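You operate a simulated robot arm through the tools that you are given. There is no shell and no other tool. Be economical: measure what you need, move in short steps, check, and stop when the job is done.

You run a simulated robot arm. Do the job below in one go: nothing can be reset, and whatever is moved stays where it is left.

TASK
Wind the blue ribbon onto the white spool, then put that spool in the orange tray.
Fine: spool in the yellow dish, small guide lever over to it, brake off to wind all of it, brake back on; the blue spool stays.
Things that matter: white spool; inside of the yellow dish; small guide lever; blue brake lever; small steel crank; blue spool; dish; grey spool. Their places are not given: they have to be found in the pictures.

Only the result counts: the job must be done as asked and must still hold three seconds after the hand-in. Knocking over, shifting, dropping, spilling or breaking anything else fails it.

THE ROBOT
A 7-joint arm with a two-finger parallel gripper, fixed in place. Base frame: the origin is at the foot of the arm, x ahead of it, y to its left, z up; the work surface is at about z = 74. Units: cm, rad, N and s.
With the tool pointing down near the work surface it reaches from about 30 to 68 cm from the base axis. Its first joint turns from -1.152 to 1.152 rad. Payload 1.57 kg.
The TCP is the grasp point between the finger pads, 3 cm short of the fingertips. In the tool frame z runs along the fingers and y along their closing line. The gripper opens to 11 cm. The fingers are 2.4 cm wide and 1.2 cm thick; the gripper's body (4.8 by 11.2 cm) begins 7.8 cm behind the TCP.
Orientation is that of the tool frame in the base frame, as a unit quaternion [x, y, z, w]. With the fingers straight down and closing along the base's y, the tool's x points along the base's -x, its y along +y and its z along -z.

THE INTERFACE
- The arm moves only by the tool send_rows. Its argument "motion" is text: rows parted by semicolons, each of 6 numbers parted by spaces: the shift along the tool's x, y, z in m, then the turn, a rotation vector about the tool's x, y, z in degrees. In form: tx ty tz wx wy wz; .... A call has 1 to 12 rows; each row shifts and turns the commanded pose from where the row before left it, along the tool's axes as they then stand. "gripper" is the opening, from 0 (shut) to 1 (fully open), set as the call begins (left out, the last holds). Each row takes 0.2 s and may step no farther than 5 cm and 0.15 rad from the row before; otherwise, or with a gripper value out of range, the whole call is refused. Where a pose cannot be reached the arm comes as near as it can. A force on the tool above 40 N (or 10 N above the force at the start of the call, whichever is more), or a blocked arm, ends the call early, and 0.2 s more pass. Each finger travels about 10.8 cm/s and halts on what it meets, pressing with about 30 N; the grip force reading is that of the motor and also rises with nothing between the fingers. The clock runs only during rows and for 0.2 s after the last one: add rows that do not move to give the fingers time. It gives the time, the measured TCP pose, the force on the tool (base axes), the opening and the grip force at its end, in the units of the frame above (readings bear some noise).
- Cameras (640 x 400 px; columns grow to the right, rows downward): "scene" is fixed at [15.06, -39.22, 138.58]; the picture's right is [0.87, -0.49, 0.00], its down [-0.37, -0.65, -0.66] and it looks along [0.33, 0.58, -0.75] (base axes); focal length 339 px, centre (320, 200). "wrist" rides on the gripper at [-3.6, 0, -8] in the tool frame; the picture's right is [0.00, -1.00, 0.00], its down [0.97, 0.00, -0.24] and it looks along [0.24, 0.00, 0.97] (tool axes); focal length 218 px, centre (320, 200).
- camera(camera): a new picture of that camera. No time passes.
- locate(camera, pixels): for up to 12 pixels [column, row] of the newest picture of that camera ("zoom" is the newest enlarged one), the place [x, y, z] in the base frame of the surface seen there, good to about 0.3 cm. No time passes.
- inspect(camera, box): a new picture of the part [left, top, right, bottom] of that camera's present view, enlarged. No time passes.
- hand_in(): hands the job in; it is judged then, once.

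Keep the steps short. Do not move on a guess: measure, check each grasp and each placing, and mend mistakes. In all there are 80 turns and 38 pictures (those below and enlarged ones count). Leave the gripper open and the arm clear of the work at the hand-in unless told otherwise, and finish with a single line.

The tools are called after "Call:" by a JSON object that holds its "api" and its "payload". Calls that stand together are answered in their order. send_rows: Moves the arm, as the interface text tells. Its arguments: {"type":"object","properties":{"motion":{"type":"string"},"gripper":{"type":"number"}},"required":["motion"]} The other tools are called the same way: camera (camera) takes a picture; locate (camera, pixels) gives the place of the surface under pixels of a picture; inspect (camera, box) takes an enlarged picture of a part of a camera's view; hand_in () hands the job in.

At the start:

```text
clock: 0.0
tcp_pos: [38.02, -12.48, 107.1]
ee_rot: [0.001, 1.0, 0.0, 0.0]
contact_force: [0.5, 0.3, 0.4]
finger_gap: 11.02
grip_force: 0.1
```

scene: 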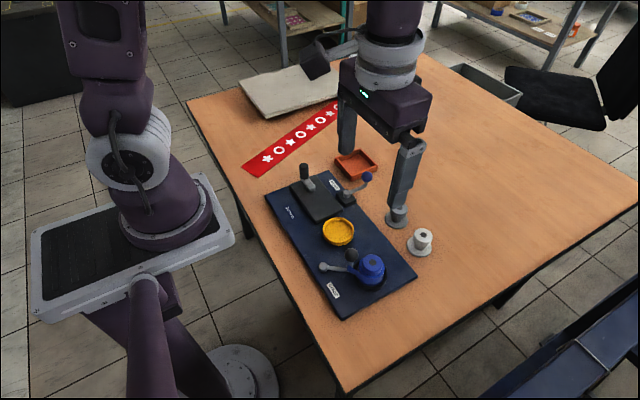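
wrist: 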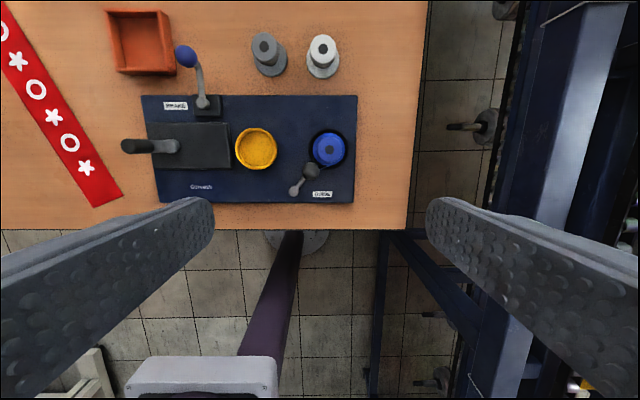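

I see a board with a dish, levers, a crank and a blue spool, with white and grey spools behind it. I'll enlarge both views to identify the parts.

Call:
{"api": "inspect", "payload": {"camera": "wrist", "box": [90, 0, 410, 210]}}

Call:
{"api": "inspect", "payload": {"camera": "scene", "box": [250, 130, 450, 330]}}

```text
1.90 times, centred on (250, 105) of wrist
```

zoom: 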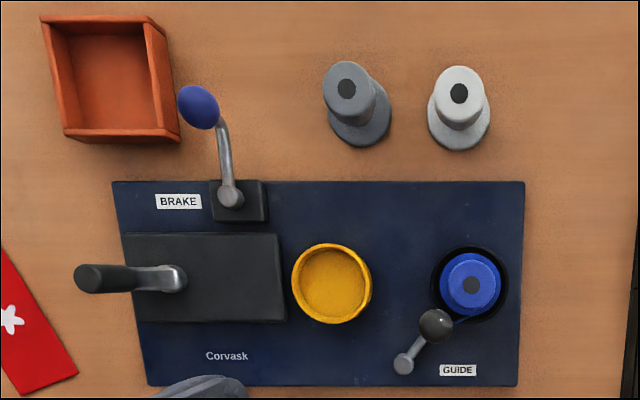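

```text
2.00 times, centred on (350, 230) of scene
```

zoom: 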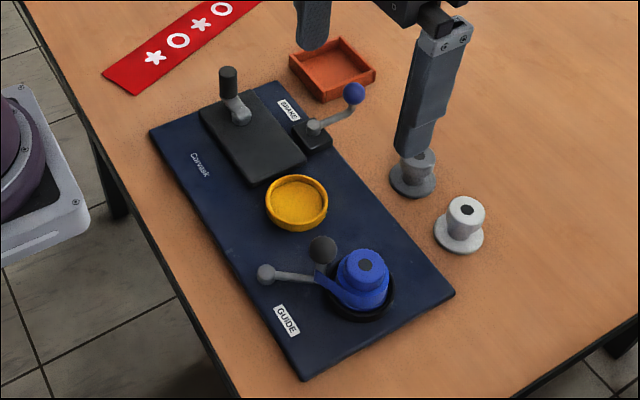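

Next I'll measure the parts in the enlarged scene picture and in the wrist picture.

Call:
{"api": "locate", "payload": {"camera": "zoom", "pixels": [[228, 72], [236, 117], [355, 92], [314, 126], [297, 203], [322, 248], [265, 274], [366, 265], [466, 210], [460, 245], [333, 70], [322, 283]]}}

Call:
{"api": "locate", "payload": {"camera": "wrist", "pixels": [[322, 45], [265, 45], [256, 149], [329, 149], [311, 170], [295, 191], [185, 56], [203, 102], [130, 146], [172, 146], [140, 45], [240, 185]]}}

```text
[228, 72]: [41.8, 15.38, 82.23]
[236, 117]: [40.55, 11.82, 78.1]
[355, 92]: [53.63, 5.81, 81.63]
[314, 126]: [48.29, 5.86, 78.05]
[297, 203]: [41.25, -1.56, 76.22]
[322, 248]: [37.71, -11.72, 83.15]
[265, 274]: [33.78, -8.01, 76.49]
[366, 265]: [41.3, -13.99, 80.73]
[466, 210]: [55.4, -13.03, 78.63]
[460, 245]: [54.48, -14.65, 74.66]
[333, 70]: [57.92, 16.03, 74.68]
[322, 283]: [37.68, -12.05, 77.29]
```

```text
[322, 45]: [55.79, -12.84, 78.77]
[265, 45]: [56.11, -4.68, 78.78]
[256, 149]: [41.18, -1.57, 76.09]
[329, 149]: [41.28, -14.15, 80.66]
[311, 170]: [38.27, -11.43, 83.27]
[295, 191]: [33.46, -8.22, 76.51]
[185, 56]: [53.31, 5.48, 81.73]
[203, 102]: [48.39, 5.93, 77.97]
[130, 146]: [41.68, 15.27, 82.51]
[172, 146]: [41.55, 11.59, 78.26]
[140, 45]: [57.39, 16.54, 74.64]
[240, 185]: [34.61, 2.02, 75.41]
```

The parts are at these places (x, y in cm):
- white spool (55.5, -13)
- grey spool (56, -4.7)
- dish (41.2, -1.6)
- guide pivot (33.6, -8.1), with its knob at (38, -11.6)
- brake pivot (48.3, 5.9), with its knob at (53.5, 5.6)
- crank pivot near (41, 11.5), with its handle at (41.7, 15.3)

I'll move above the white spool with the gripper half open.

Call:
{"api": "send_rows", "payload": {"motion": "-0.029 -0.001 0.0285 0 0 0; -0.029 -0.001 0.0285 0 0 0; -0.029 -0.001 0.0285 0 0 0; -0.029 -0.001 0.0285 0 0 0; -0.029 -0.001 0.0285 0 0 0; -0.029 -0.001 0.0285 0 0 0; 0 0 0 0 0 0", "gripper": 0.5}}

Call:
{"api": "camera", "payload": {"camera": "wrist"}}

```text
clock: 1.6
tcp_pos: [55.37, -13.18, 90.1]
ee_rot: [-0.001, 1.0, 0.001, 0.0]
contact_force: [0.0, 0.1, -0.9]
finger_gap: 5.48
grip_force: 0.0
```

```text
33 pictures are left
```

wrist: 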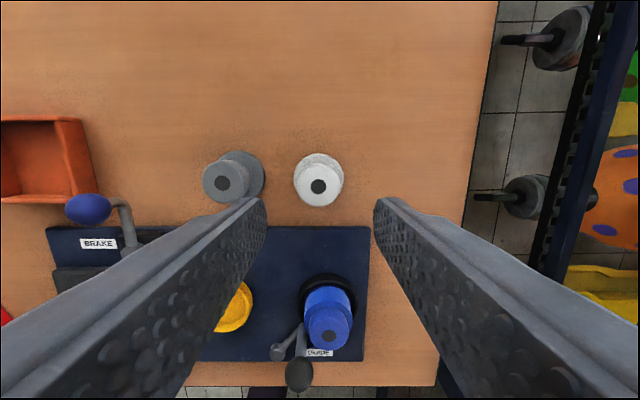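

The spool is centred between the fingers. I'll measure its top, rim and flange.

Call:
{"api": "locate", "payload": {"camera": "wrist", "pixels": [[304, 188], [333, 188], [318, 175], [318, 200], [319, 157], [296, 180], [342, 180], [225, 184], [251, 165], [319, 186]]}}

Call:
{"api": "inspect", "payload": {"camera": "wrist", "box": [200, 130, 360, 230]}}

```text
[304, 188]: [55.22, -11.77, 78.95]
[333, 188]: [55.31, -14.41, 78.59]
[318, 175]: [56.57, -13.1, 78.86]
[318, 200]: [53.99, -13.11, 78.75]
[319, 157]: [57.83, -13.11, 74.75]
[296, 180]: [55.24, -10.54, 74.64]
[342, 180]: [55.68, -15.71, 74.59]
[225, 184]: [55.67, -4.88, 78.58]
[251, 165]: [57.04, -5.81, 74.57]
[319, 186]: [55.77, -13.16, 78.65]
```

```text
4.00 times, centred on (280, 180) of wrist
```

zoom: 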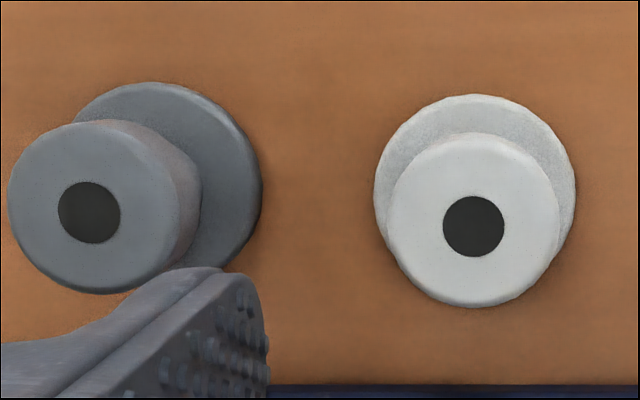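

The spool axis is at about (55.35, -13.1), its top is at z 78.7, the body diameter is about 2.8 and the flange about 5. Before choosing a grip height, I need the dish rim height and radius.

Call:
{"api": "inspect", "payload": {"camera": "scene", "box": [298, 200, 378, 250]}}

```text
8.00 times, centred on (338, 225) of scene
```

zoom: 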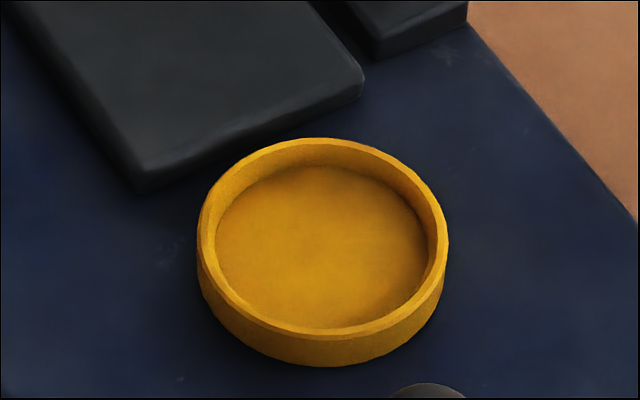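

Call:
{"api": "locate", "payload": {"camera": "zoom", "pixels": [[206, 237], [440, 237], [322, 142], [322, 332], [322, 250], [236, 175], [412, 300], [230, 300], [415, 175], [260, 80], [400, 20], [322, 380]]}}

```text
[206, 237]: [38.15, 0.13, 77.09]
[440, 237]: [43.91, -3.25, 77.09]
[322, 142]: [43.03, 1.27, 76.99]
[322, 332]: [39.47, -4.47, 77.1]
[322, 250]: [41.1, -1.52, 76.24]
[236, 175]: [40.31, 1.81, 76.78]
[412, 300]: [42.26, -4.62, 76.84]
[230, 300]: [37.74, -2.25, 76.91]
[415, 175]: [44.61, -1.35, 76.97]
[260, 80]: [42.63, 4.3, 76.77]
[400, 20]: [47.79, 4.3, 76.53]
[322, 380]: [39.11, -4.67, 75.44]
```

The dish is centred at (41.18, -1.59), with its rim at z 77.1, floor at 76.2 and inner radius about 3.1, so the flange fits. I'll go down to TCP z 78.8, which puts the tips above the flange.

Call:
{"api": "send_rows", "payload": {"motion": "0 0.0008 0.03 0 0 0; 0 0 0.03 0 0 0; 0 0 0.03 0 0 0; 0 0 0.023 0 0 0; 0 0 0 0 0 0"}}

Call:
{"api": "send_rows", "payload": {"motion": "0 0 0 0 0 0; 0 0 0 0 0 0; 0 0 0 0 0 0", "gripper": 0.15}}

```text
clock: 2.8
tcp_pos: [55.35, -12.94, 78.72]
ee_rot: [-0.001, 1.0, 0.0, 0.0]
contact_force: [0.1, 0.3, 0.9]
finger_gap: 5.53
grip_force: 0.1
```

```text
clock: 3.6
tcp_pos: [55.33, -13.07, 78.81]
ee_rot: [-0.001, 1.0, 0.001, 0.0]
contact_force: [0.4, -0.3, -1.1]
finger_gap: 3.86
grip_force: 29.9
```

Grip holds at 3.86 cm, the body's diameter. I'll lift 11 cm and check the hold.

Call:
{"api": "send_rows", "payload": {"motion": "0 0 -0.01 0 0 0; 0 0 -0.03 0 0 0; 0 0 -0.035 0 0 0; 0 0 -0.035 0 0 0; 0 0 0 0 0 0"}}

Call:
{"api": "camera", "payload": {"camera": "wrist"}}

```text
clock: 4.8
tcp_pos: [55.31, -13.06, 89.94]
ee_rot: [-0.001, 1.0, 0.0, 0.0]
contact_force: [0.1, -0.3, -0.7]
finger_gap: 3.87
grip_force: 30.2
```

```text
30 pictures are left
```

wrist: 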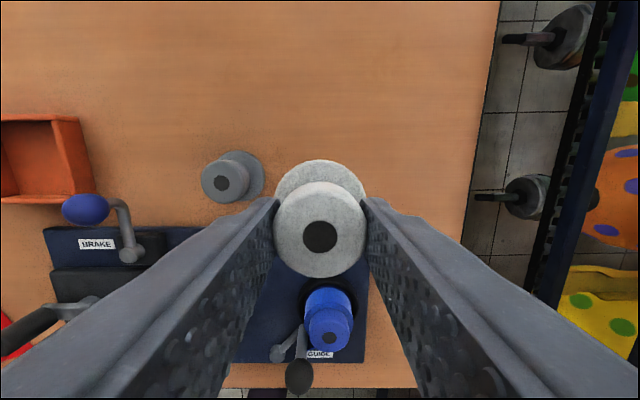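

It's held. I'll measure where the spool's top sits relative to the TCP.

Call:
{"api": "locate", "payload": {"camera": "wrist", "pixels": [[320, 236], [320, 188], [320, 274], [280, 230], [360, 230]]}}

Call:
{"api": "send_rows", "payload": {"motion": "0.0353 0.0287 0 0 0 0; 0.0353 0.0287 0 0 0 0; 0.0353 0.0287 0 0 0 0; 0.0353 0.0287 0 0 0 0; 0 0 0 0 0 0"}}

```text
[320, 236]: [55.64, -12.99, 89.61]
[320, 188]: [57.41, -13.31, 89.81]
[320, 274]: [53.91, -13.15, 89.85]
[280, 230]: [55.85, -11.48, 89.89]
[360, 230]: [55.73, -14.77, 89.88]
```

```text
clock: 6.0
tcp_pos: [41.28, -1.53, 89.73]
ee_rot: [0.0, 1.0, -0.001, 0.0]
contact_force: [-0.1, -0.7, -1.3]
finger_gap: 3.86
grip_force: 29.7
```

The spool axis is about 0.35 cm ahead of the TCP, so I'll shift back by that and go down to just above the dish floor.

Call:
{"api": "send_rows", "payload": {"motion": "0.0035 -0.0003 0.02 0 0 0; 0 0 0.03 0 0 0; 0 0 0.02 0 0 0; 0 0 0.01 0 0 0; 0 0 0.004 0 0 0; 0 0 0 0 0 0"}}

Call:
{"api": "camera", "payload": {"camera": "wrist"}}

Call:
{"api": "inspect", "payload": {"camera": "scene", "box": [278, 180, 398, 255]}}

```text
clock: 7.4
tcp_pos: [40.99, -1.5, 81.36]
ee_rot: [0.0, 1.0, 0.0, 0.0]
contact_force: [1.3, -0.3, 0.4]
finger_gap: 3.86
grip_force: 29.9
```

```text
29 pictures are left
```

wrist: 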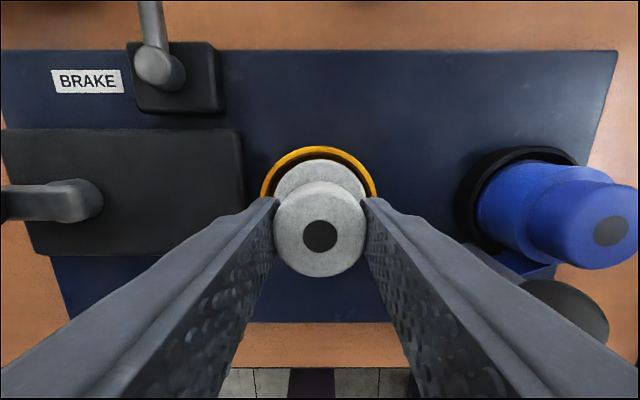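

```text
5.33 times, centred on (338, 218) of scene
```

zoom: 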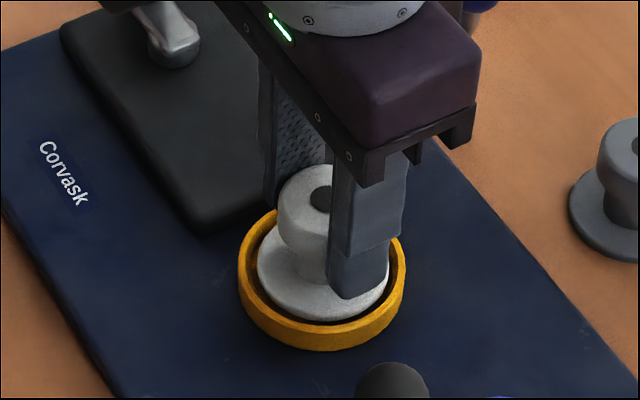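

The spool sits centred over the dish with its flange inside the rim. I'll lower it gently until it touches.

Call:
{"api": "send_rows", "payload": {"motion": "0 0 0.002 0 0 0; 0 0 0.001 0 0 0; 0 0 0.001 0 0 0; 0 0 0 0 0 0"}}

```text
clock: 8.4
tcp_pos: [40.81, -1.55, 80.88]
ee_rot: [0.0, 1.0, -0.001, 0.0]
contact_force: [0.5, 0.3, 0.4]
finger_gap: 3.87
grip_force: 30.1
```

Call:
{"api": "send_rows", "payload": {"motion": "0 0 0.001 0 0 0; 0 0 0.001 0 0 0; 0 0 0 0 0 0"}}

Call:
{"api": "inspect", "payload": {"camera": "scene", "box": [298, 195, 378, 245]}}

```text
clock: 9.2
tcp_pos: [40.92, -1.57, 80.75]
ee_rot: [0.0, 1.0, 0.0, 0.0]
contact_force: [-1.4, 0.1, 9.1]
finger_gap: 3.85
grip_force: 30.1
```

```text
8.00 times, centred on (338, 220) of scene
```

zoom: 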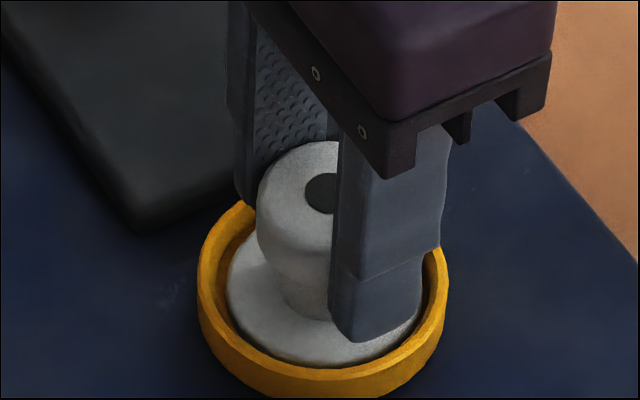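

The spool is seated: 9 N upward force and the flange flat inside the dish. I'll open to about 5 cm, back up and look.

Call:
{"api": "send_rows", "payload": {"motion": "0 0 0 0 0 0; 0 0 0 0 0 0", "gripper": 0.47}}

Call:
{"api": "send_rows", "payload": {"motion": "0 0 -0.01 0 0 0; 0 0 -0.03 0 0 0; 0 0 -0.035 0 0 0; 0.01 -0.025 -0.03 0 0 0; 0.01 -0.04 0 0 0 0; 0.008 -0.037 0 0 0 0; 0 0 0 0 0 0"}}

Call:
{"api": "camera", "payload": {"camera": "wrist"}}

Call:
{"api": "inspect", "payload": {"camera": "scene", "box": [298, 195, 426, 295]}}

```text
clock: 9.8
tcp_pos: [40.88, -1.54, 80.7]
ee_rot: [0.0, 1.0, -0.001, 0.0]
contact_force: [-0.1, -0.1, 0.2]
finger_gap: 5.18
grip_force: 0.0
```

```text
clock: 11.4
tcp_pos: [37.89, -11.83, 91.37]
ee_rot: [0.0, 1.0, 0.0, 0.0]
contact_force: [-0.3, -0.7, -0.3]
finger_gap: 5.18
grip_force: 0.1
```

```text
26 pictures are left
```

wrist: 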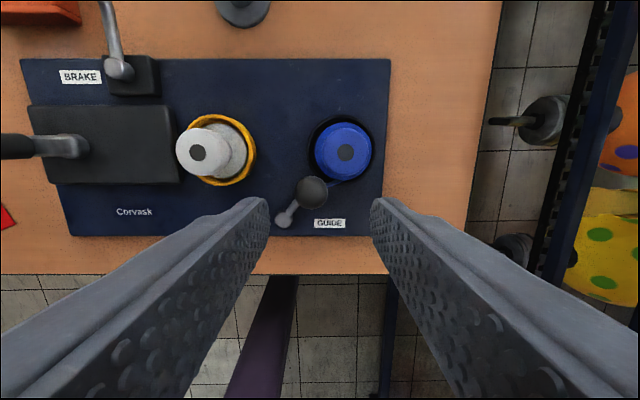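

```text
4.00 times, centred on (362, 245) of scene
```

zoom: 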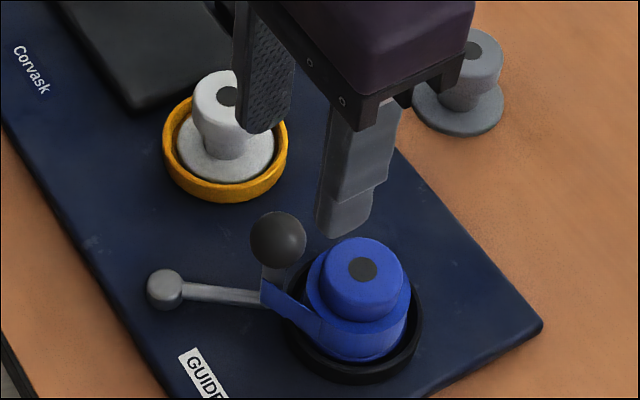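

The spool stands well in the dish. The guide knob is at about (312, 191) in the wrist view and its pivot at (285, 220), so I'll measure both.

Call:
{"api": "locate", "payload": {"camera": "wrist", "pixels": [[312, 191], [301, 191], [323, 191], [312, 180], [312, 202], [285, 220], [346, 152], [198, 153], [340, 185], [215, 120]]}}

Call:
{"api": "locate", "payload": {"camera": "zoom", "pixels": [[278, 218], [278, 240], [273, 280], [166, 282], [225, 292], [288, 312], [228, 97], [225, 160]]}}

```text
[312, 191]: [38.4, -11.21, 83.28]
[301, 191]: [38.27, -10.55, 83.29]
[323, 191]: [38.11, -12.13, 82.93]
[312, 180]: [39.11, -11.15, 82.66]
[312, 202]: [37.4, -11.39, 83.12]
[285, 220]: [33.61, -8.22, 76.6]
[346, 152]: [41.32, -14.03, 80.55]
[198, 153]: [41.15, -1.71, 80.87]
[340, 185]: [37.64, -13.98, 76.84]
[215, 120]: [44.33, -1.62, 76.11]
```

```text
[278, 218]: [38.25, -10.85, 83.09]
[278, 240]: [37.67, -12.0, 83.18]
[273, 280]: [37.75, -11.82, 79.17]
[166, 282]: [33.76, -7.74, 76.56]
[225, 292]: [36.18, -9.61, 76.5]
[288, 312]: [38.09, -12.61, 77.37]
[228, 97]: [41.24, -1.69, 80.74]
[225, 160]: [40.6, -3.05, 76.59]
```

The knob is at (38.2, -11.4, 82.3) and the pivot at (33.6, -8.1), so the swing radius is about 5.66. I'll go down around the knob with the tips at z 81 and close.

Call:
{"api": "send_rows", "payload": {"motion": "-0.003 0.004 0.02 0 0 0; 0 0 0.03 0 0 0; 0 0 0.022 0 0 0; 0 0 0 0 0 0"}}

Call:
{"api": "send_rows", "payload": {"motion": "0 0 0 0 0 0; 0 0 0 0 0 0; 0 0 0 0 0 0", "gripper": 0.1}}

```text
clock: 12.4
tcp_pos: [38.4, -11.37, 84.12]
ee_rot: [-0.001, 1.0, 0.0, 0.0]
contact_force: [-0.3, 0.7, -0.4]
finger_gap: 5.18
grip_force: 0.1
```

```text
clock: 13.2
tcp_pos: [38.38, -11.18, 84.09]
ee_rot: [-0.002, 1.0, 0.001, -0.001]
contact_force: [3.0, 34.1, -0.2]
finger_gap: 2.67
grip_force: 29.9
```

There's a 34 N sideways force at a gap of 2.67, so the grip is lopsided. I'll look before moving on.

Call:
{"api": "camera", "payload": {"camera": "wrist"}}

Call:
{"api": "inspect", "payload": {"camera": "scene", "box": [298, 195, 426, 295]}}

```text
24 pictures are left
```

wrist: 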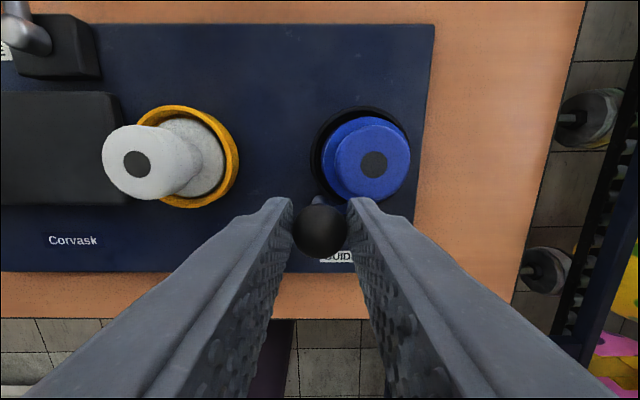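

```text
4.00 times, centred on (362, 245) of scene
```

zoom: 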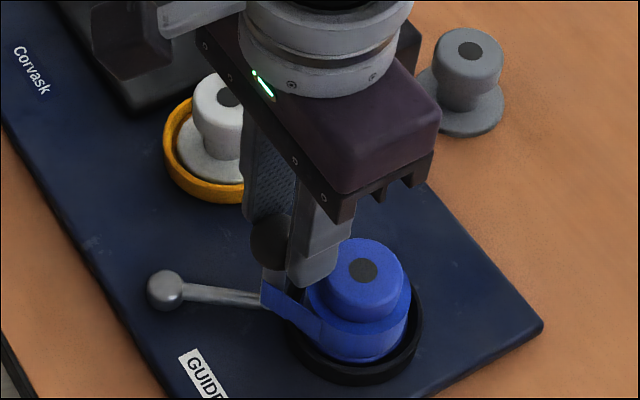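

The knob is centred between the pads, and the side force is only from being off-centre against the stop. I'll loosen slightly and carry the knob along its arc, first by about 30°.

Call:
{"api": "send_rows", "payload": {"motion": "0 0 0 0 0 0; -0.0049 0.00855 0 0 0 0; -0.0034 0.0093 0 0 0 0; -0.0017 0.0097 0 0 0 0; 0 0 0 0 0 0", "gripper": 0.26}}

```text
clock: 14.4
tcp_pos: [39.31, -8.48, 84.11]
ee_rot: [0.0, 1.0, 0.0, 0.0]
contact_force: [-0.3, 0.5, 1.1]
finger_gap: 2.87
grip_force: 0.1
```

The lever swings freely, so I'll go on toward the dish.

Call:
{"api": "send_rows", "payload": {"motion": "0 0.0099 0 0 0 0; 0.0017 0.0097 0 0 0 0; 0.0034 0.0093 0 0 0 0; 0 0 0 0 0 0"}}

Call:
{"api": "camera", "payload": {"camera": "wrist"}}

Call:
{"api": "inspect", "payload": {"camera": "scene", "box": [298, 195, 426, 295]}}

```text
clock: 15.4
tcp_pos: [38.88, -5.68, 84.12]
ee_rot: [-0.001, 1.0, 0.0, 0.0]
contact_force: [1.3, -0.8, 0.5]
finger_gap: 2.89
grip_force: 0.0
```

```text
22 pictures are left
```

wrist: 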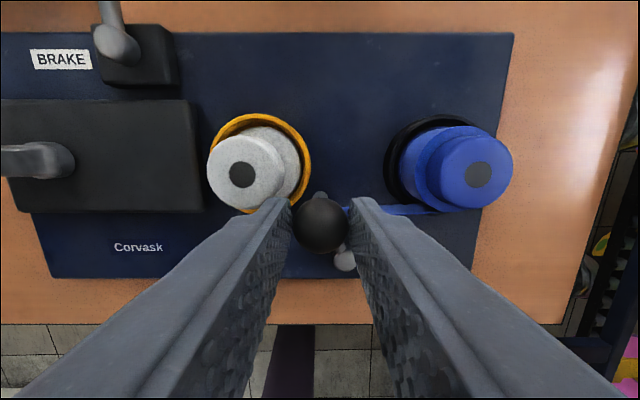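

```text
4.00 times, centred on (362, 245) of scene
```

zoom: 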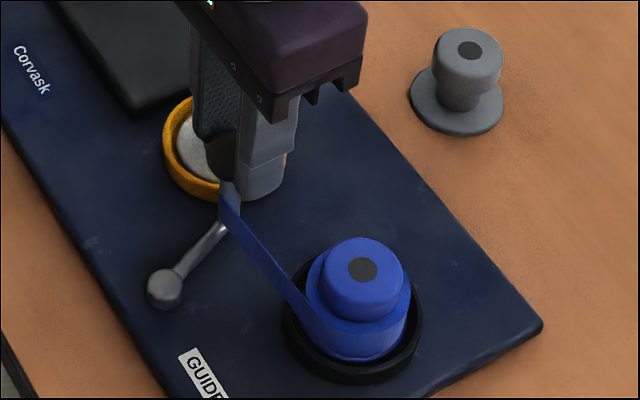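

The ribbon follows the post. The finger will pass over the spool's edge, so I'll rise 0.4 cm for clearance and continue slowly until the lever stops.

Call:
{"api": "send_rows", "payload": {"motion": "0 0 -0.004 0 0 0; 0.0021 0.0045 0 0 0 0; 0.0025 0.0043 0 0 0 0; 0.0028 0.004 0 0 0 0; 0 0 0 0 0 0"}}

```text
clock: 16.6
tcp_pos: [38.12, -4.5, 84.45]
ee_rot: [0.0, 1.0, 0.001, 0.001]
contact_force: [0.2, 0.1, -0.6]
finger_gap: 2.91
grip_force: 0.4
```

Call:
{"api": "send_rows", "payload": {"motion": "0.003 0.0038 0 0 0 0; 0.0033 0.0035 0 0 0 0; 0 0 0 0 0 0"}}

Call:
{"api": "inspect", "payload": {"camera": "scene", "box": [288, 195, 416, 295]}}

```text
clock: 17.4
tcp_pos: [37.64, -3.76, 84.5]
ee_rot: [0.0, 1.0, -0.001, 0.0]
contact_force: [5.2, -11.1, 0.8]
finger_gap: 3.86
grip_force: 5.8
```

```text
4.00 times, centred on (352, 245) of scene
```

zoom: 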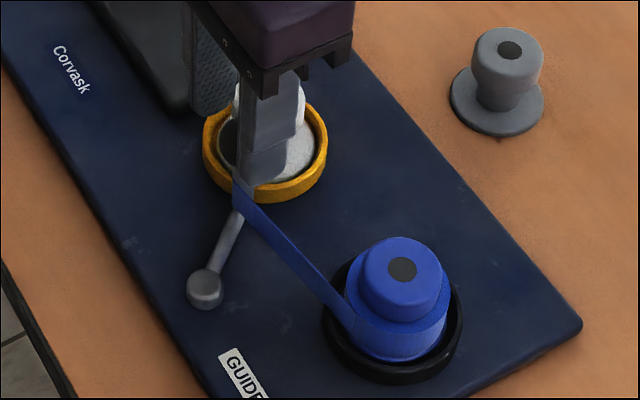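

The guide reached its stop: 11 N and the finger was pushed open. I'll release and rise to check that it stays.

Call:
{"api": "send_rows", "payload": {"motion": "0.0 -0.003 0 0 0 0; 0 0 0 0 0 0; 0 0 -0.03 0 0 0; 0 0 -0.04 0 0 0; 0 0 -0.03 0 0 0; 0 0 0 0 0 0", "gripper": 0.42}}

Call:
{"api": "send_rows", "payload": {"motion": "-0.04 0.02 0 0 0 0; -0.04 0.02 0 0 0 0; -0.04 0.025 0 0 0 0; -0.035 0.028 0 0 0 0; 0 0 0 0 0 0"}}

Call:
{"api": "camera", "payload": {"camera": "wrist"}}

Call:
{"api": "inspect", "payload": {"camera": "scene", "box": [260, 150, 420, 290]}}

```text
clock: 18.8
tcp_pos: [37.55, -3.94, 94.31]
ee_rot: [0.0, 1.0, -0.001, 0.0]
contact_force: [0.8, -0.1, 1.2]
finger_gap: 4.62
grip_force: 0.0
```

```text
clock: 20.0
tcp_pos: [52.97, 5.25, 94.44]
ee_rot: [0.0, 1.0, 0.0, 0.0]
contact_force: [0.5, 0.3, -0.4]
finger_gap: 4.6
grip_force: 0.0
```

```text
19 pictures are left
```

wrist: 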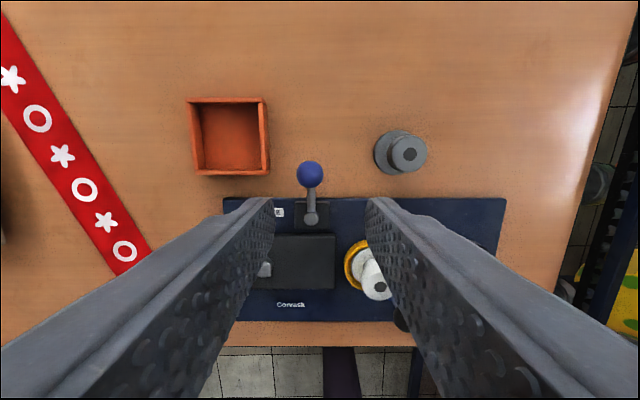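

```text
2.86 times, centred on (340, 220) of scene
```

zoom: 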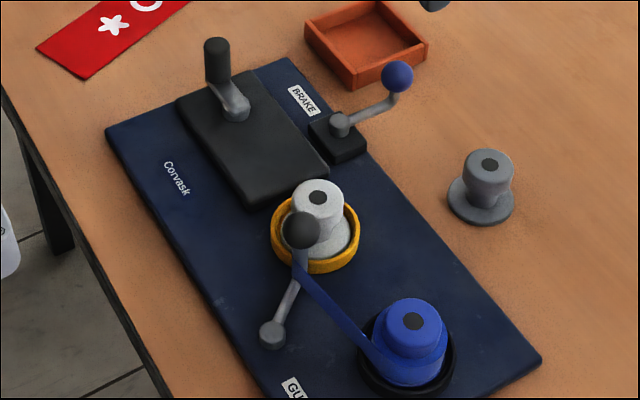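

The guide stays at the dish. Now I'll measure the brake, crank, guide knob and tray.

Call:
{"api": "locate", "payload": {"camera": "zoom", "pixels": [[397, 76], [340, 118], [392, 100], [365, 112], [216, 45], [218, 80], [240, 107], [225, 95], [302, 230], [315, 197], [272, 333], [338, 150]]}}

Call:
{"api": "locate", "payload": {"camera": "wrist", "pixels": [[309, 172], [311, 217], [299, 174], [319, 174], [228, 138], [192, 102], [263, 100], [267, 172], [197, 173], [311, 195]]}}

```text
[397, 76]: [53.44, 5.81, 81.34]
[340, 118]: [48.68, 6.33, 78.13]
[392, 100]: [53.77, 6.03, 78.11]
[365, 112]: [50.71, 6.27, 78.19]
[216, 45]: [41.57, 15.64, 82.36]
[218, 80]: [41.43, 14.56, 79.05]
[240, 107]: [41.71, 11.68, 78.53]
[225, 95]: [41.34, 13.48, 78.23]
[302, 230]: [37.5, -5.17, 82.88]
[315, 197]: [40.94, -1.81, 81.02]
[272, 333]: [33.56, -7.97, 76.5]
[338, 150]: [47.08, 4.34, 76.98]
```

```text
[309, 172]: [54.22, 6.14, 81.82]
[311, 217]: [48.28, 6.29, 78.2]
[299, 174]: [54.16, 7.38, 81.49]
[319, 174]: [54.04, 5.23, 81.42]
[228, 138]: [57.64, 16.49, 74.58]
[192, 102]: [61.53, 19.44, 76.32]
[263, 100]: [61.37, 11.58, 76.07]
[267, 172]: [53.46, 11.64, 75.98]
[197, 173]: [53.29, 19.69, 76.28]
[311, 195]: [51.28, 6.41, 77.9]
```

The brake knob is at (54.1, 6.2, 80.8), with its pivot at (48.3, 6.2), radius 5.8 and the arm level. I'll go down around the knob with the tips above the arm and close to a light hold.

Call:
{"api": "send_rows", "payload": {"motion": "-0.0112 0.0095 0.03 0 0 0; 0 0 0.03 0 0 0; 0 0 0.03 0 0 0; 0 0 0.027 0 0 0; 0 0 0 0 0 0"}}

Call:
{"api": "send_rows", "payload": {"motion": "0 0 0 0 0 0; 0 0 0 0 0 0", "gripper": 0.25}}

Call:
{"api": "camera", "payload": {"camera": "wrist"}}

```text
clock: 21.2
tcp_pos: [54.15, 6.26, 82.73]
ee_rot: [0.0, 1.0, 0.0, 0.0]
contact_force: [0.5, -0.7, 0.2]
finger_gap: 4.62
grip_force: 0.2
```

```text
clock: 21.8
tcp_pos: [54.1, 6.19, 82.79]
ee_rot: [0.0, 1.0, 0.0, 0.0]
contact_force: [-0.6, 1.4, -1.3]
finger_gap: 2.79
grip_force: 0.0
```

```text
17 pictures are left
```

wrist: 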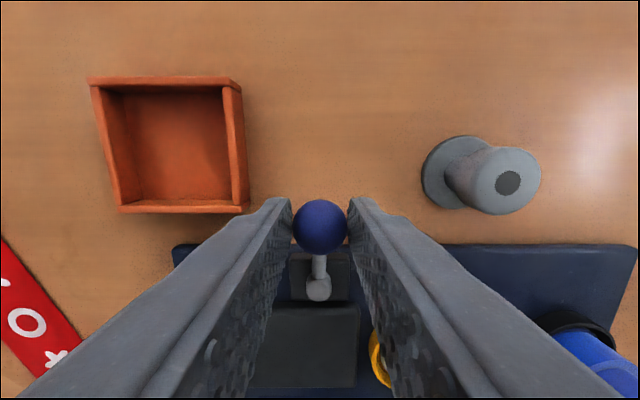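

The knob sits between the pads. I'll probe about 9° toward +y.

Call:
{"api": "send_rows", "payload": {"motion": "0 0.003 0 0 0 0; 0.0003 0.003 0 0 0 0; 0.0004 0.003 0 0 0 0; 0 0 0 0 0 0"}}

```text
clock: 22.8
tcp_pos: [54.19, 6.97, 82.8]
ee_rot: [-0.001, 1.0, -0.001, 0.001]
contact_force: [6.4, -15.7, -1.0]
finger_gap: 4.05
grip_force: 7.6
```

That way is a stop, since the finger was pushed open at 16 N. Brake off must be the other way, so I'll go back and swing toward -y.

Call:
{"api": "send_rows", "payload": {"motion": "-0.0007 -0.009 0 0 0 0; 0.0009 -0.0101 0 0 0 0; 0.0026 -0.0098 0 0 0 0; 0 0 0 0 0 0"}}

```text
clock: 23.8
tcp_pos: [53.71, 4.25, 82.74]
ee_rot: [0.0, 1.0, 0.0, -0.001]
contact_force: [-0.8, -0.5, 0.0]
finger_gap: 2.79
grip_force: 0.5
```

Call:
{"api": "send_rows", "payload": {"motion": "0.0043 -0.0092 0 0 0 0; 0.0058 -0.0083 0 0 0 0; 0 0 0 0 0 0"}}

```text
clock: 24.6
tcp_pos: [52.66, 2.49, 82.68]
ee_rot: [0.0, 1.0, 0.0, 0.0]
contact_force: [0.4, -0.8, -0.2]
finger_gap: 2.82
grip_force: 0.8
```

Call:
{"api": "send_rows", "payload": {"motion": "0.0070 -0.0070 0 0 0 0; 0.0078 -0.0058 0 0 0 0; 0 0 0 0 0 0"}}

Call:
{"api": "camera", "payload": {"camera": "wrist"}}

```text
clock: 25.4
tcp_pos: [51.36, 1.33, 82.78]
ee_rot: [-0.001, 1.0, 0.001, 0.0]
contact_force: [8.6, 20.5, 1.5]
finger_gap: 4.59
grip_force: 10.9
```

```text
16 pictures are left
```

wrist: 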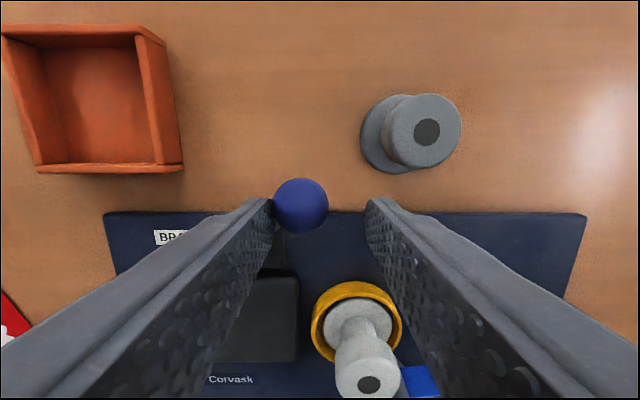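

The brake is over at its far stop, about 40° round. I'll open, rise, and go above the crank at about (41.6, 13.5).

Call:
{"api": "send_rows", "payload": {"motion": "0 0 0 0 0 0; 0 0 0 0 0 0; 0 0 -0.03 0 0 0; 0 0 -0.04 0 0 0; 0 0 -0.03 0 0 0; 0.033 0.035 0 0 0 0; 0.033 0.035 0 0 0 0; 0.032 0.04 0 0 0 0; 0 0.015 0.03 0 0 0; 0 0 0 0 0 0", "gripper": 0.5}}

Call:
{"api": "camera", "payload": {"camera": "wrist"}}

Call:
{"api": "inspect", "payload": {"camera": "scene", "box": [260, 150, 420, 290]}}

```text
refused: row 8 steps farther than a row can; nothing moved
```

```text
15 pictures are left
```

wrist: 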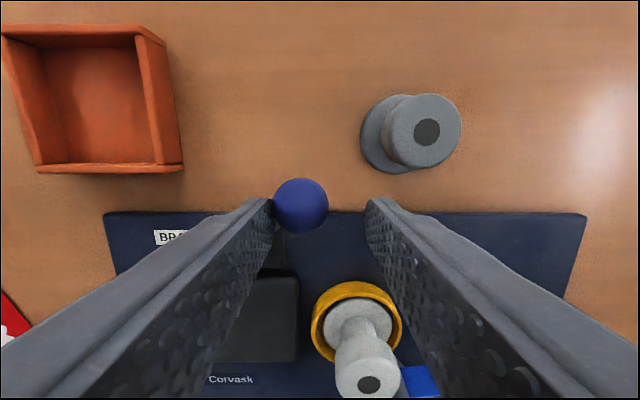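

```text
2.86 times, centred on (340, 220) of scene
```

zoom: 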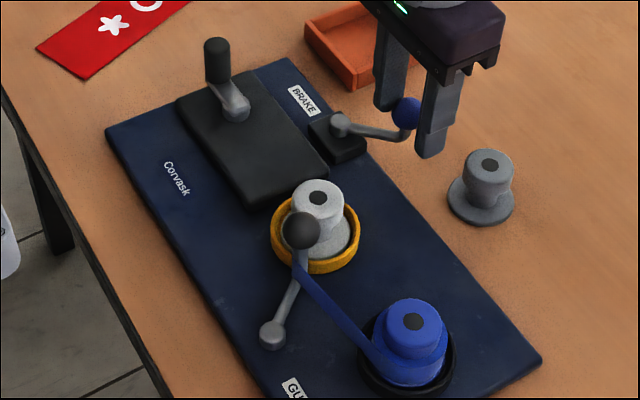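

One row stepped too far, so the call was refused. I'll send it again with smaller steps.

Call:
{"api": "send_rows", "payload": {"motion": "0 0 0 0 0 0; 0 0 0 0 0 0; 0 0 -0.03 0 0 0; 0 0 -0.04 0 0 0; 0 0 -0.03 0 0 0; 0.032 0.033 0 0 0 0; 0.033 0.033 0 0 0 0; 0.033 0.033 0 0 0 0; 0 0.024 0.03 0 0 0; 0 0 0 0 0 0", "gripper": 0.5}}

Call:
{"api": "camera", "payload": {"camera": "wrist"}}

```text
clock: 27.6
tcp_pos: [41.47, 13.71, 89.76]
ee_rot: [0.001, 1.0, -0.001, 0.0]
contact_force: [0.1, 0.5, 0.9]
finger_gap: 5.49
grip_force: 0.1
```

```text
13 pictures are left
```

wrist: 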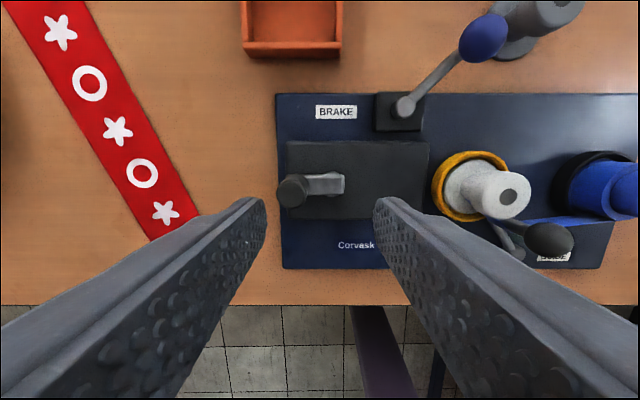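

Call:
{"api": "locate", "payload": {"camera": "wrist", "pixels": [[292, 191], [282, 191], [302, 191], [292, 180], [292, 202], [334, 183], [340, 183], [318, 184], [484, 44], [404, 106], [350, 205], [509, 196]]}}

```text
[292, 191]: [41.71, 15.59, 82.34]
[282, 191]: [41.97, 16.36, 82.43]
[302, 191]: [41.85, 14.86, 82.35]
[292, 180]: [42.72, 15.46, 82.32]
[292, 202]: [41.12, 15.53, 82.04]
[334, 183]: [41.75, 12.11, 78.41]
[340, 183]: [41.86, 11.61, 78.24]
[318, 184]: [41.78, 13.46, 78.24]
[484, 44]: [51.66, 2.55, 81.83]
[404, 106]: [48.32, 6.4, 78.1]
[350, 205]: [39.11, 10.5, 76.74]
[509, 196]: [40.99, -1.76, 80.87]
```

The crank handle is at (41.85, 15.55), from z 79 to 82.4, and its pivot is near (41.8, 11.9), so the radius is about 3.65. I'll go down over the handle and grip it.

Call:
{"api": "send_rows", "payload": {"motion": "-0.0038 0.0184 0.015 0 0 0; 0 0 0.03 0 0 0; 0 0 0.026 0 0 0; 0 0 0 0 0 0"}}

Call:
{"api": "send_rows", "payload": {"motion": "0 0 0 0 0 0; 0 0 0 0 0 0; 0 0 0 0 0 0", "gripper": 0.12}}

```text
clock: 28.6
tcp_pos: [41.86, 15.4, 82.68]
ee_rot: [0.0, 1.0, 0.0, -0.001]
contact_force: [0.6, -0.5, 0.2]
finger_gap: 5.51
grip_force: 0.0
```

```text
clock: 29.4
tcp_pos: [41.92, 15.4, 82.64]
ee_rot: [-0.001, 1.0, 0.002, 0.0]
contact_force: [0.6, 15.7, -6.0]
finger_gap: 2.73
grip_force: 7.5
```

The force shows the handle is a little further toward +y, so I'll shift 0.25 cm to centre on it.

Call:
{"api": "send_rows", "payload": {"motion": "0 0.0025 0 0 0 0; 0 0 0 0 0 0; 0 0 0 0 0 0"}}

```text
clock: 30.2
tcp_pos: [41.88, 15.66, 82.62]
ee_rot: [-0.001, 1.0, 0.0, 0.0]
contact_force: [0.4, 11.7, 1.5]
finger_gap: 2.31
grip_force: 5.6
```

Call:
{"api": "send_rows", "payload": {"motion": "0 0.002 0 0 0 0; 0 0 0 0 0 0; 0 0 0 0 0 0; 0 0 0 0 0 0"}}

Call:
{"api": "inspect", "payload": {"camera": "wrist", "box": [240, 150, 400, 250]}}

```text
clock: 31.2
tcp_pos: [41.83, 15.73, 82.67]
ee_rot: [0.0, 1.0, -0.001, 0.0]
contact_force: [0.3, -14.8, 18.4]
finger_gap: 2.25
grip_force: 30.1
```

```text
4.00 times, centred on (320, 200) of wrist
```

zoom: 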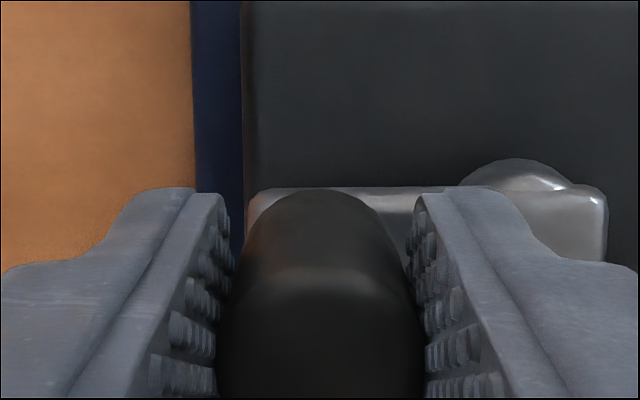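

Call:
{"api": "locate", "payload": {"camera": "zoom", "pixels": [[515, 172], [515, 185], [590, 200], [550, 200], [480, 178], [330, 230]]}}

Call:
{"api": "send_rows", "payload": {"motion": "0 0 -0.003 0 0 0; -0.006 -0.0005 0 0 0 0; -0.006 -0.0015 0 0 0 0; 0 0 0 0 0 0"}}

```text
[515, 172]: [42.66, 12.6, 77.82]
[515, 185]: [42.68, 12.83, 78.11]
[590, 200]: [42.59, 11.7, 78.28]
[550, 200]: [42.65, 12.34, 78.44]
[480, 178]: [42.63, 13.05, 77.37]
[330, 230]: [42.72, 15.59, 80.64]
```

```text
clock: 32.2
tcp_pos: [42.99, 15.69, 82.97]
ee_rot: [-0.001, 1.0, 0.001, 0.001]
contact_force: [-15.1, 2.1, -0.2]
finger_gap: 2.21
grip_force: 29.7
```

I moved 1.2 cm along +x with 15 N of drag. I'll check that the crank really turned and refine the pivot.

Call:
{"api": "inspect", "payload": {"camera": "scene", "box": [288, 160, 368, 210]}}

```text
8.00 times, centred on (328, 185) of scene
```

zoom: 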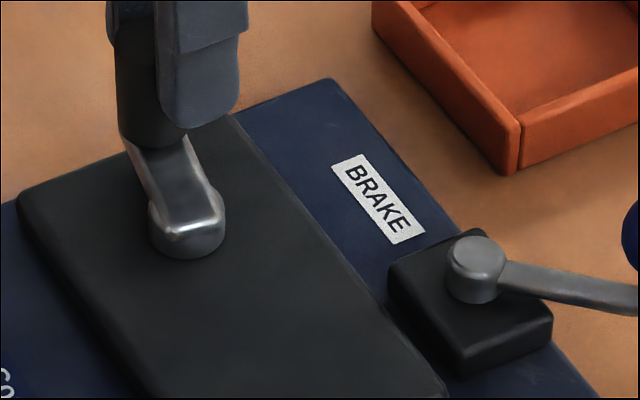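

Call:
{"api": "locate", "payload": {"camera": "zoom", "pixels": [[187, 212], [155, 220], [220, 215], [190, 240], [190, 258], [165, 165], [165, 120]]}}

```text
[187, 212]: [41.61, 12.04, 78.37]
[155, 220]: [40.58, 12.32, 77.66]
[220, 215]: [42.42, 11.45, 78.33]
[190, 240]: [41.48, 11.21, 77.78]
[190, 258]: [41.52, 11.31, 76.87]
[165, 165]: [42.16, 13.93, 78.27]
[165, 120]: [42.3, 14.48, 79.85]
```

The crank turns. The pivot is about (41.72, 12.1) and R is about 3.6. I'll continue clockwise by about 80°.

Call:
{"api": "send_rows", "payload": {"motion": "-0.0103 -0.0079 0 0 0 0; -0.0082 -0.0095 0 0 0 0; -0.0044 -0.0116 0 0 0 0; -0.0003 -0.0125 0 0 0 0; 0 0 0 0 0 0"}}

Call:
{"api": "inspect", "payload": {"camera": "scene", "box": [290, 170, 418, 285]}}

```text
clock: 33.4
tcp_pos: [45.44, 11.45, 83.0]
ee_rot: [-0.001, 1.0, 0.001, 0.003]
contact_force: [7.9, 22.7, 24.2]
finger_gap: 2.2
grip_force: 29.7
```

```text
3.48 times, centred on (354, 228) of scene
```

zoom: 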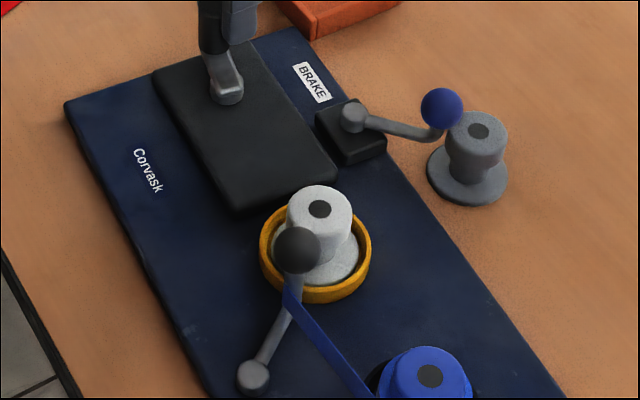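

The force rose to 24 N and the crank arm still looks near its earlier angle. I'll check with the wrist camera.

Call:
{"api": "camera", "payload": {"camera": "wrist"}}

```text
9 pictures are left
```

wrist: 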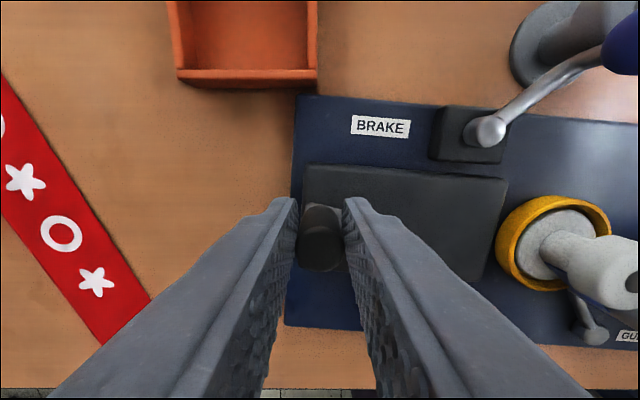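

This is bad: the board itself has been dragged, because the tight grip kept the handle from turning. I'll measure how far it moved before mending that.

Call:
{"api": "locate", "payload": {"camera": "zoom", "pixels": [[228, 88], [353, 115], [440, 105], [319, 208], [252, 375], [430, 376], [479, 130], [67, 105], [297, 30], [212, 45], [297, 250], [220, 65]]}}

Call:
{"api": "locate", "payload": {"camera": "wrist", "pixels": [[487, 130], [300, 97], [286, 325], [320, 245], [327, 212], [594, 337], [638, 125], [610, 70], [245, 40], [500, 180]]}}

```text
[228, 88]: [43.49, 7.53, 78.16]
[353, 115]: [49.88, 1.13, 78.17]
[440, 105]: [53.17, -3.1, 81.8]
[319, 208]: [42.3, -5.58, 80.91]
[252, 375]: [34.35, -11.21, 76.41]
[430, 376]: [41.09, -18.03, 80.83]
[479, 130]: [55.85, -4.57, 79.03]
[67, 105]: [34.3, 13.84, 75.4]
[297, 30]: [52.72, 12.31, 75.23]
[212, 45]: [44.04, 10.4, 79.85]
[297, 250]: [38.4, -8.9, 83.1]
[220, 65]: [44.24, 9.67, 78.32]
```

```text
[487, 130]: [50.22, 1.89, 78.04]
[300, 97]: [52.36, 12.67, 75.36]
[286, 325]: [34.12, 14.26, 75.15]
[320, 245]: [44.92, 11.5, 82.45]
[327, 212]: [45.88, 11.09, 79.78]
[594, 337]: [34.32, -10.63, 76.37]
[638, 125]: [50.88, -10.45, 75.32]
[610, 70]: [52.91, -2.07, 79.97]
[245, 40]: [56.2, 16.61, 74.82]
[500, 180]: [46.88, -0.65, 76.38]
```

The board slid about (1.1, -4.0) cm and turned about -4.5°. The grey spool hasn't moved. I'll let go of the crank, then push the board back by its edges. First, open and rise.

Call:
{"api": "send_rows", "payload": {"motion": "0 0 0 0 0 0; 0 0 0 0 0 0; 0 0 -0.03 0 0 0; 0 0 -0.04 0 0 0; 0 0 -0.04 0 0 0; 0 -0.045 0 0 0 0; 0 -0.045 0 0 0 0; 0 -0.045 0 0 0 0; 0 -0.045 0 0 0 0; 0 -0.045 0 0 0 0; 0 -0.03 0 0 0 0; 0 0 0 0 0 0", "gripper": 0.5}}

Call:
{"api": "camera", "payload": {"camera": "wrist"}}

```text
clock: 36.0
tcp_pos: [45.33, -14.18, 94.02]
ee_rot: [0.0, 1.0, 0.001, 0.0]
contact_force: [0.4, -0.3, -0.7]
finger_gap: 5.49
grip_force: 0.1
```

```text
8 pictures are left
```

wrist: 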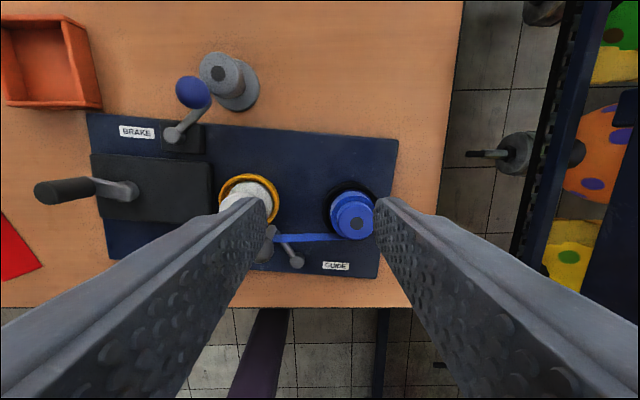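

Call:
{"api": "locate", "payload": {"camera": "wrist", "pixels": [[395, 141], [375, 275], [89, 117], [108, 256], [172, 136], [129, 190], [45, 191], [356, 223], [297, 262], [220, 73], [250, 180], [192, 92]]}}

```text
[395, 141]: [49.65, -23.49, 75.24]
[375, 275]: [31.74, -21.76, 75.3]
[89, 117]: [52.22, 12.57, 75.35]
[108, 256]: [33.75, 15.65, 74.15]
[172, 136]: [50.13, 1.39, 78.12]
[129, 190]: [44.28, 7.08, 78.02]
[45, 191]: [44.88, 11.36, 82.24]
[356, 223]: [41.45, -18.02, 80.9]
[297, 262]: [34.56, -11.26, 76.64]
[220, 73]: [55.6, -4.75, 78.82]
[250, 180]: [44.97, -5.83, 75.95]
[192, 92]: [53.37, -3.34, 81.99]
```

The board is 36 × 18 cm, its centre must move back by about (-0.75, +3.95), and it must turn about +4.8°. Pushing its -y edge toward +y at x ≈ 44 does both. I'll close the fingers and go down beside that edge.

Call:
{"api": "send_rows", "payload": {"motion": "0.004 -0.04 0 0 0 0; 0.005 -0.04 0 0 0 0; 0.004 -0.038 0 0 0 0; 0 0 0.045 0 0 0; 0 0 0.045 0 0 0; 0 0 0.045 0 0 0; 0 0 0.028 0 0 0; 0 0 0 0 0 0", "gripper": 0}}

```text
clock: 37.8
tcp_pos: [44.21, -25.88, 77.58]
ee_rot: [-0.001, 1.0, 0.0, 0.0]
contact_force: [1.0, 0.0, 0.7]
finger_gap: 0.0
grip_force: 21.5
```

I'll push in +y slowly up to y ≈ -22.

Call:
{"api": "send_rows", "payload": {"motion": "0 0.008 0 0 0 0; 0 0.006 0 0 0 0; 0 0.006 0 0 0 0; 0 0.006 0 0 0 0; 0 0.006 0 0 0 0; 0 0.006 0 0 0 0; 0 0 0 0 0 0"}}

Call:
{"api": "inspect", "payload": {"camera": "scene", "box": [240, 140, 440, 330]}}

```text
clock: 39.4
tcp_pos: [44.24, -22.18, 77.57]
ee_rot: [0.0, 1.0, -0.001, 0.002]
contact_force: [3.6, -30.0, 9.9]
finger_gap: 0.0
grip_force: 20.9
```

```text
2.11 times, centred on (340, 235) of scene
```

zoom: 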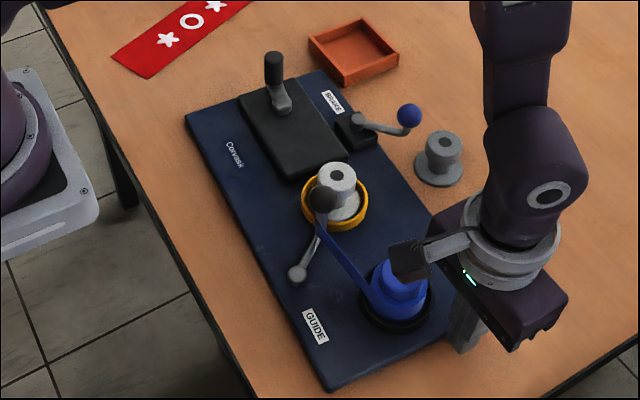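

Call:
{"api": "locate", "payload": {"camera": "zoom", "pixels": [[188, 115], [318, 72], [330, 388], [358, 119], [284, 102], [337, 170], [296, 273], [442, 141], [274, 60], [408, 112], [320, 200]]}}

```text
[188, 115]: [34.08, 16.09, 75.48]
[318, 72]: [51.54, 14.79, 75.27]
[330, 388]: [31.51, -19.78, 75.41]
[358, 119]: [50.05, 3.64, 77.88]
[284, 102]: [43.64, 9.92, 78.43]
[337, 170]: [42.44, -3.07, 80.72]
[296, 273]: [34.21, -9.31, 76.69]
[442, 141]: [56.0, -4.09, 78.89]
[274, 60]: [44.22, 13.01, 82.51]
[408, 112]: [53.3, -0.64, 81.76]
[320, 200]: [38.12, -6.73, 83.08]
```

It moved about 2.2 cm but turned only slightly; about 4° and 1.4 cm remain. I'll move the contact point out toward the +x corner and push again.

Call:
{"api": "send_rows", "payload": {"motion": "0 -0.008 0 0 0 0; -0.038 0 0 0 0 0; 0 0.006 0 0 0 0; 0 0.006 0 0 0 0; 0 0.006 0 0 0 0; 0 0.006 0 0 0 0; 0 0.005 0 0 0 0; 0 0 0 0 0 0"}}

Call:
{"api": "inspect", "payload": {"camera": "scene", "box": [240, 140, 440, 330]}}

```text
clock: 41.2
tcp_pos: [48.0, -20.0, 77.68]
ee_rot: [0.0, 1.0, 0.0, 0.001]
contact_force: [3.0, -19.7, 7.7]
finger_gap: 0.03
grip_force: 21.6
```

```text
2.11 times, centred on (340, 235) of scene
```

zoom: 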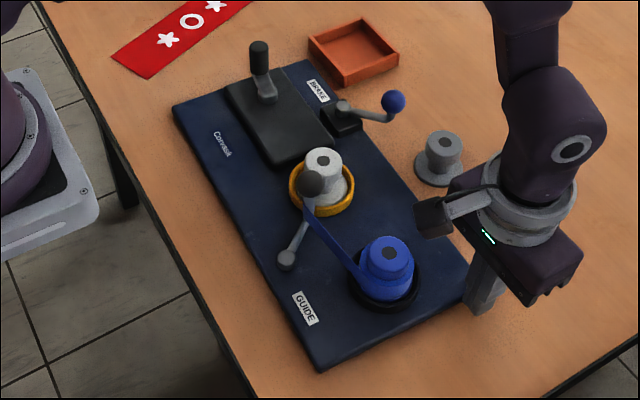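

Call:
{"api": "locate", "payload": {"camera": "zoom", "pixels": [[176, 107], [304, 62], [320, 368], [343, 107], [269, 92], [323, 158], [286, 260], [389, 253], [259, 48], [468, 268], [310, 180], [444, 141]]}}

```text
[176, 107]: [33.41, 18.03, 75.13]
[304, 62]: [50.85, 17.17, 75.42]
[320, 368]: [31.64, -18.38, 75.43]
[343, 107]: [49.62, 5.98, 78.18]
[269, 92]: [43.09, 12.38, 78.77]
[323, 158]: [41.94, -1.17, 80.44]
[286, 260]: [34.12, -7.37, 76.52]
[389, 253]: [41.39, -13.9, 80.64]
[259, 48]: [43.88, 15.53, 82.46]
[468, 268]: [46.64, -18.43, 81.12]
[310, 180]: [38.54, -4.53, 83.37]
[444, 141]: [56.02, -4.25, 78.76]
```

The blue spool end is back in place. The board still needs about 2.8° more around that end, with the crank end going about -1.5 cm in x. I'll rise and go beside the +x edge near y = 8.5.

Call:
{"api": "send_rows", "payload": {"motion": "0 -0.01 0 0 0 0; 0 0 -0.048 0 0 0; 0 0 -0.048 0 0 0; 0 0 -0.048 0 0 0; -0.008 0.0425 0 0 0 0; -0.008 0.0425 0 0 0 0; -0.008 0.0425 0 0 0 0; -0.008 0.0425 0 0 0 0; -0.008 0.0425 0 0 0 0; -0.008 0.0425 0 0 0 0; -0.009 0.04 0 0 0 0; 0 0 0 0 0 0"}}

Call:
{"api": "send_rows", "payload": {"motion": "0 0 0.048 0 0 0; 0 0 0.048 0 0 0; 0 0 0.04 0 0 0; 0 0 0.009 0 0 0; 0 0 0 0 0 0"}}

```text
clock: 43.8
tcp_pos: [53.79, 8.4, 92.12]
ee_rot: [0.0, 1.0, -0.001, -0.001]
contact_force: [0.1, -0.1, 0.2]
finger_gap: 0.01
grip_force: 21.4
```

```text
clock: 45.0
tcp_pos: [53.69, 8.33, 77.59]
ee_rot: [-0.001, 1.0, 0.0, 0.0]
contact_force: [0.2, 0.5, -0.5]
finger_gap: 0.0
grip_force: 21.2
```

I'll approach the edge in small steps to find the contact.

Call:
{"api": "send_rows", "payload": {"motion": "0.006 0 0 0 0 0; 0.005 0 0 0 0 0; 0.004 0 0 0 0 0; 0 0 0 0 0 0"}}

```text
clock: 46.0
tcp_pos: [52.38, 8.56, 77.67]
ee_rot: [0.001, 1.0, 0.0, 0.004]
contact_force: [25.8, -0.8, 1.5]
finger_gap: 0.01
grip_force: 21.4
```

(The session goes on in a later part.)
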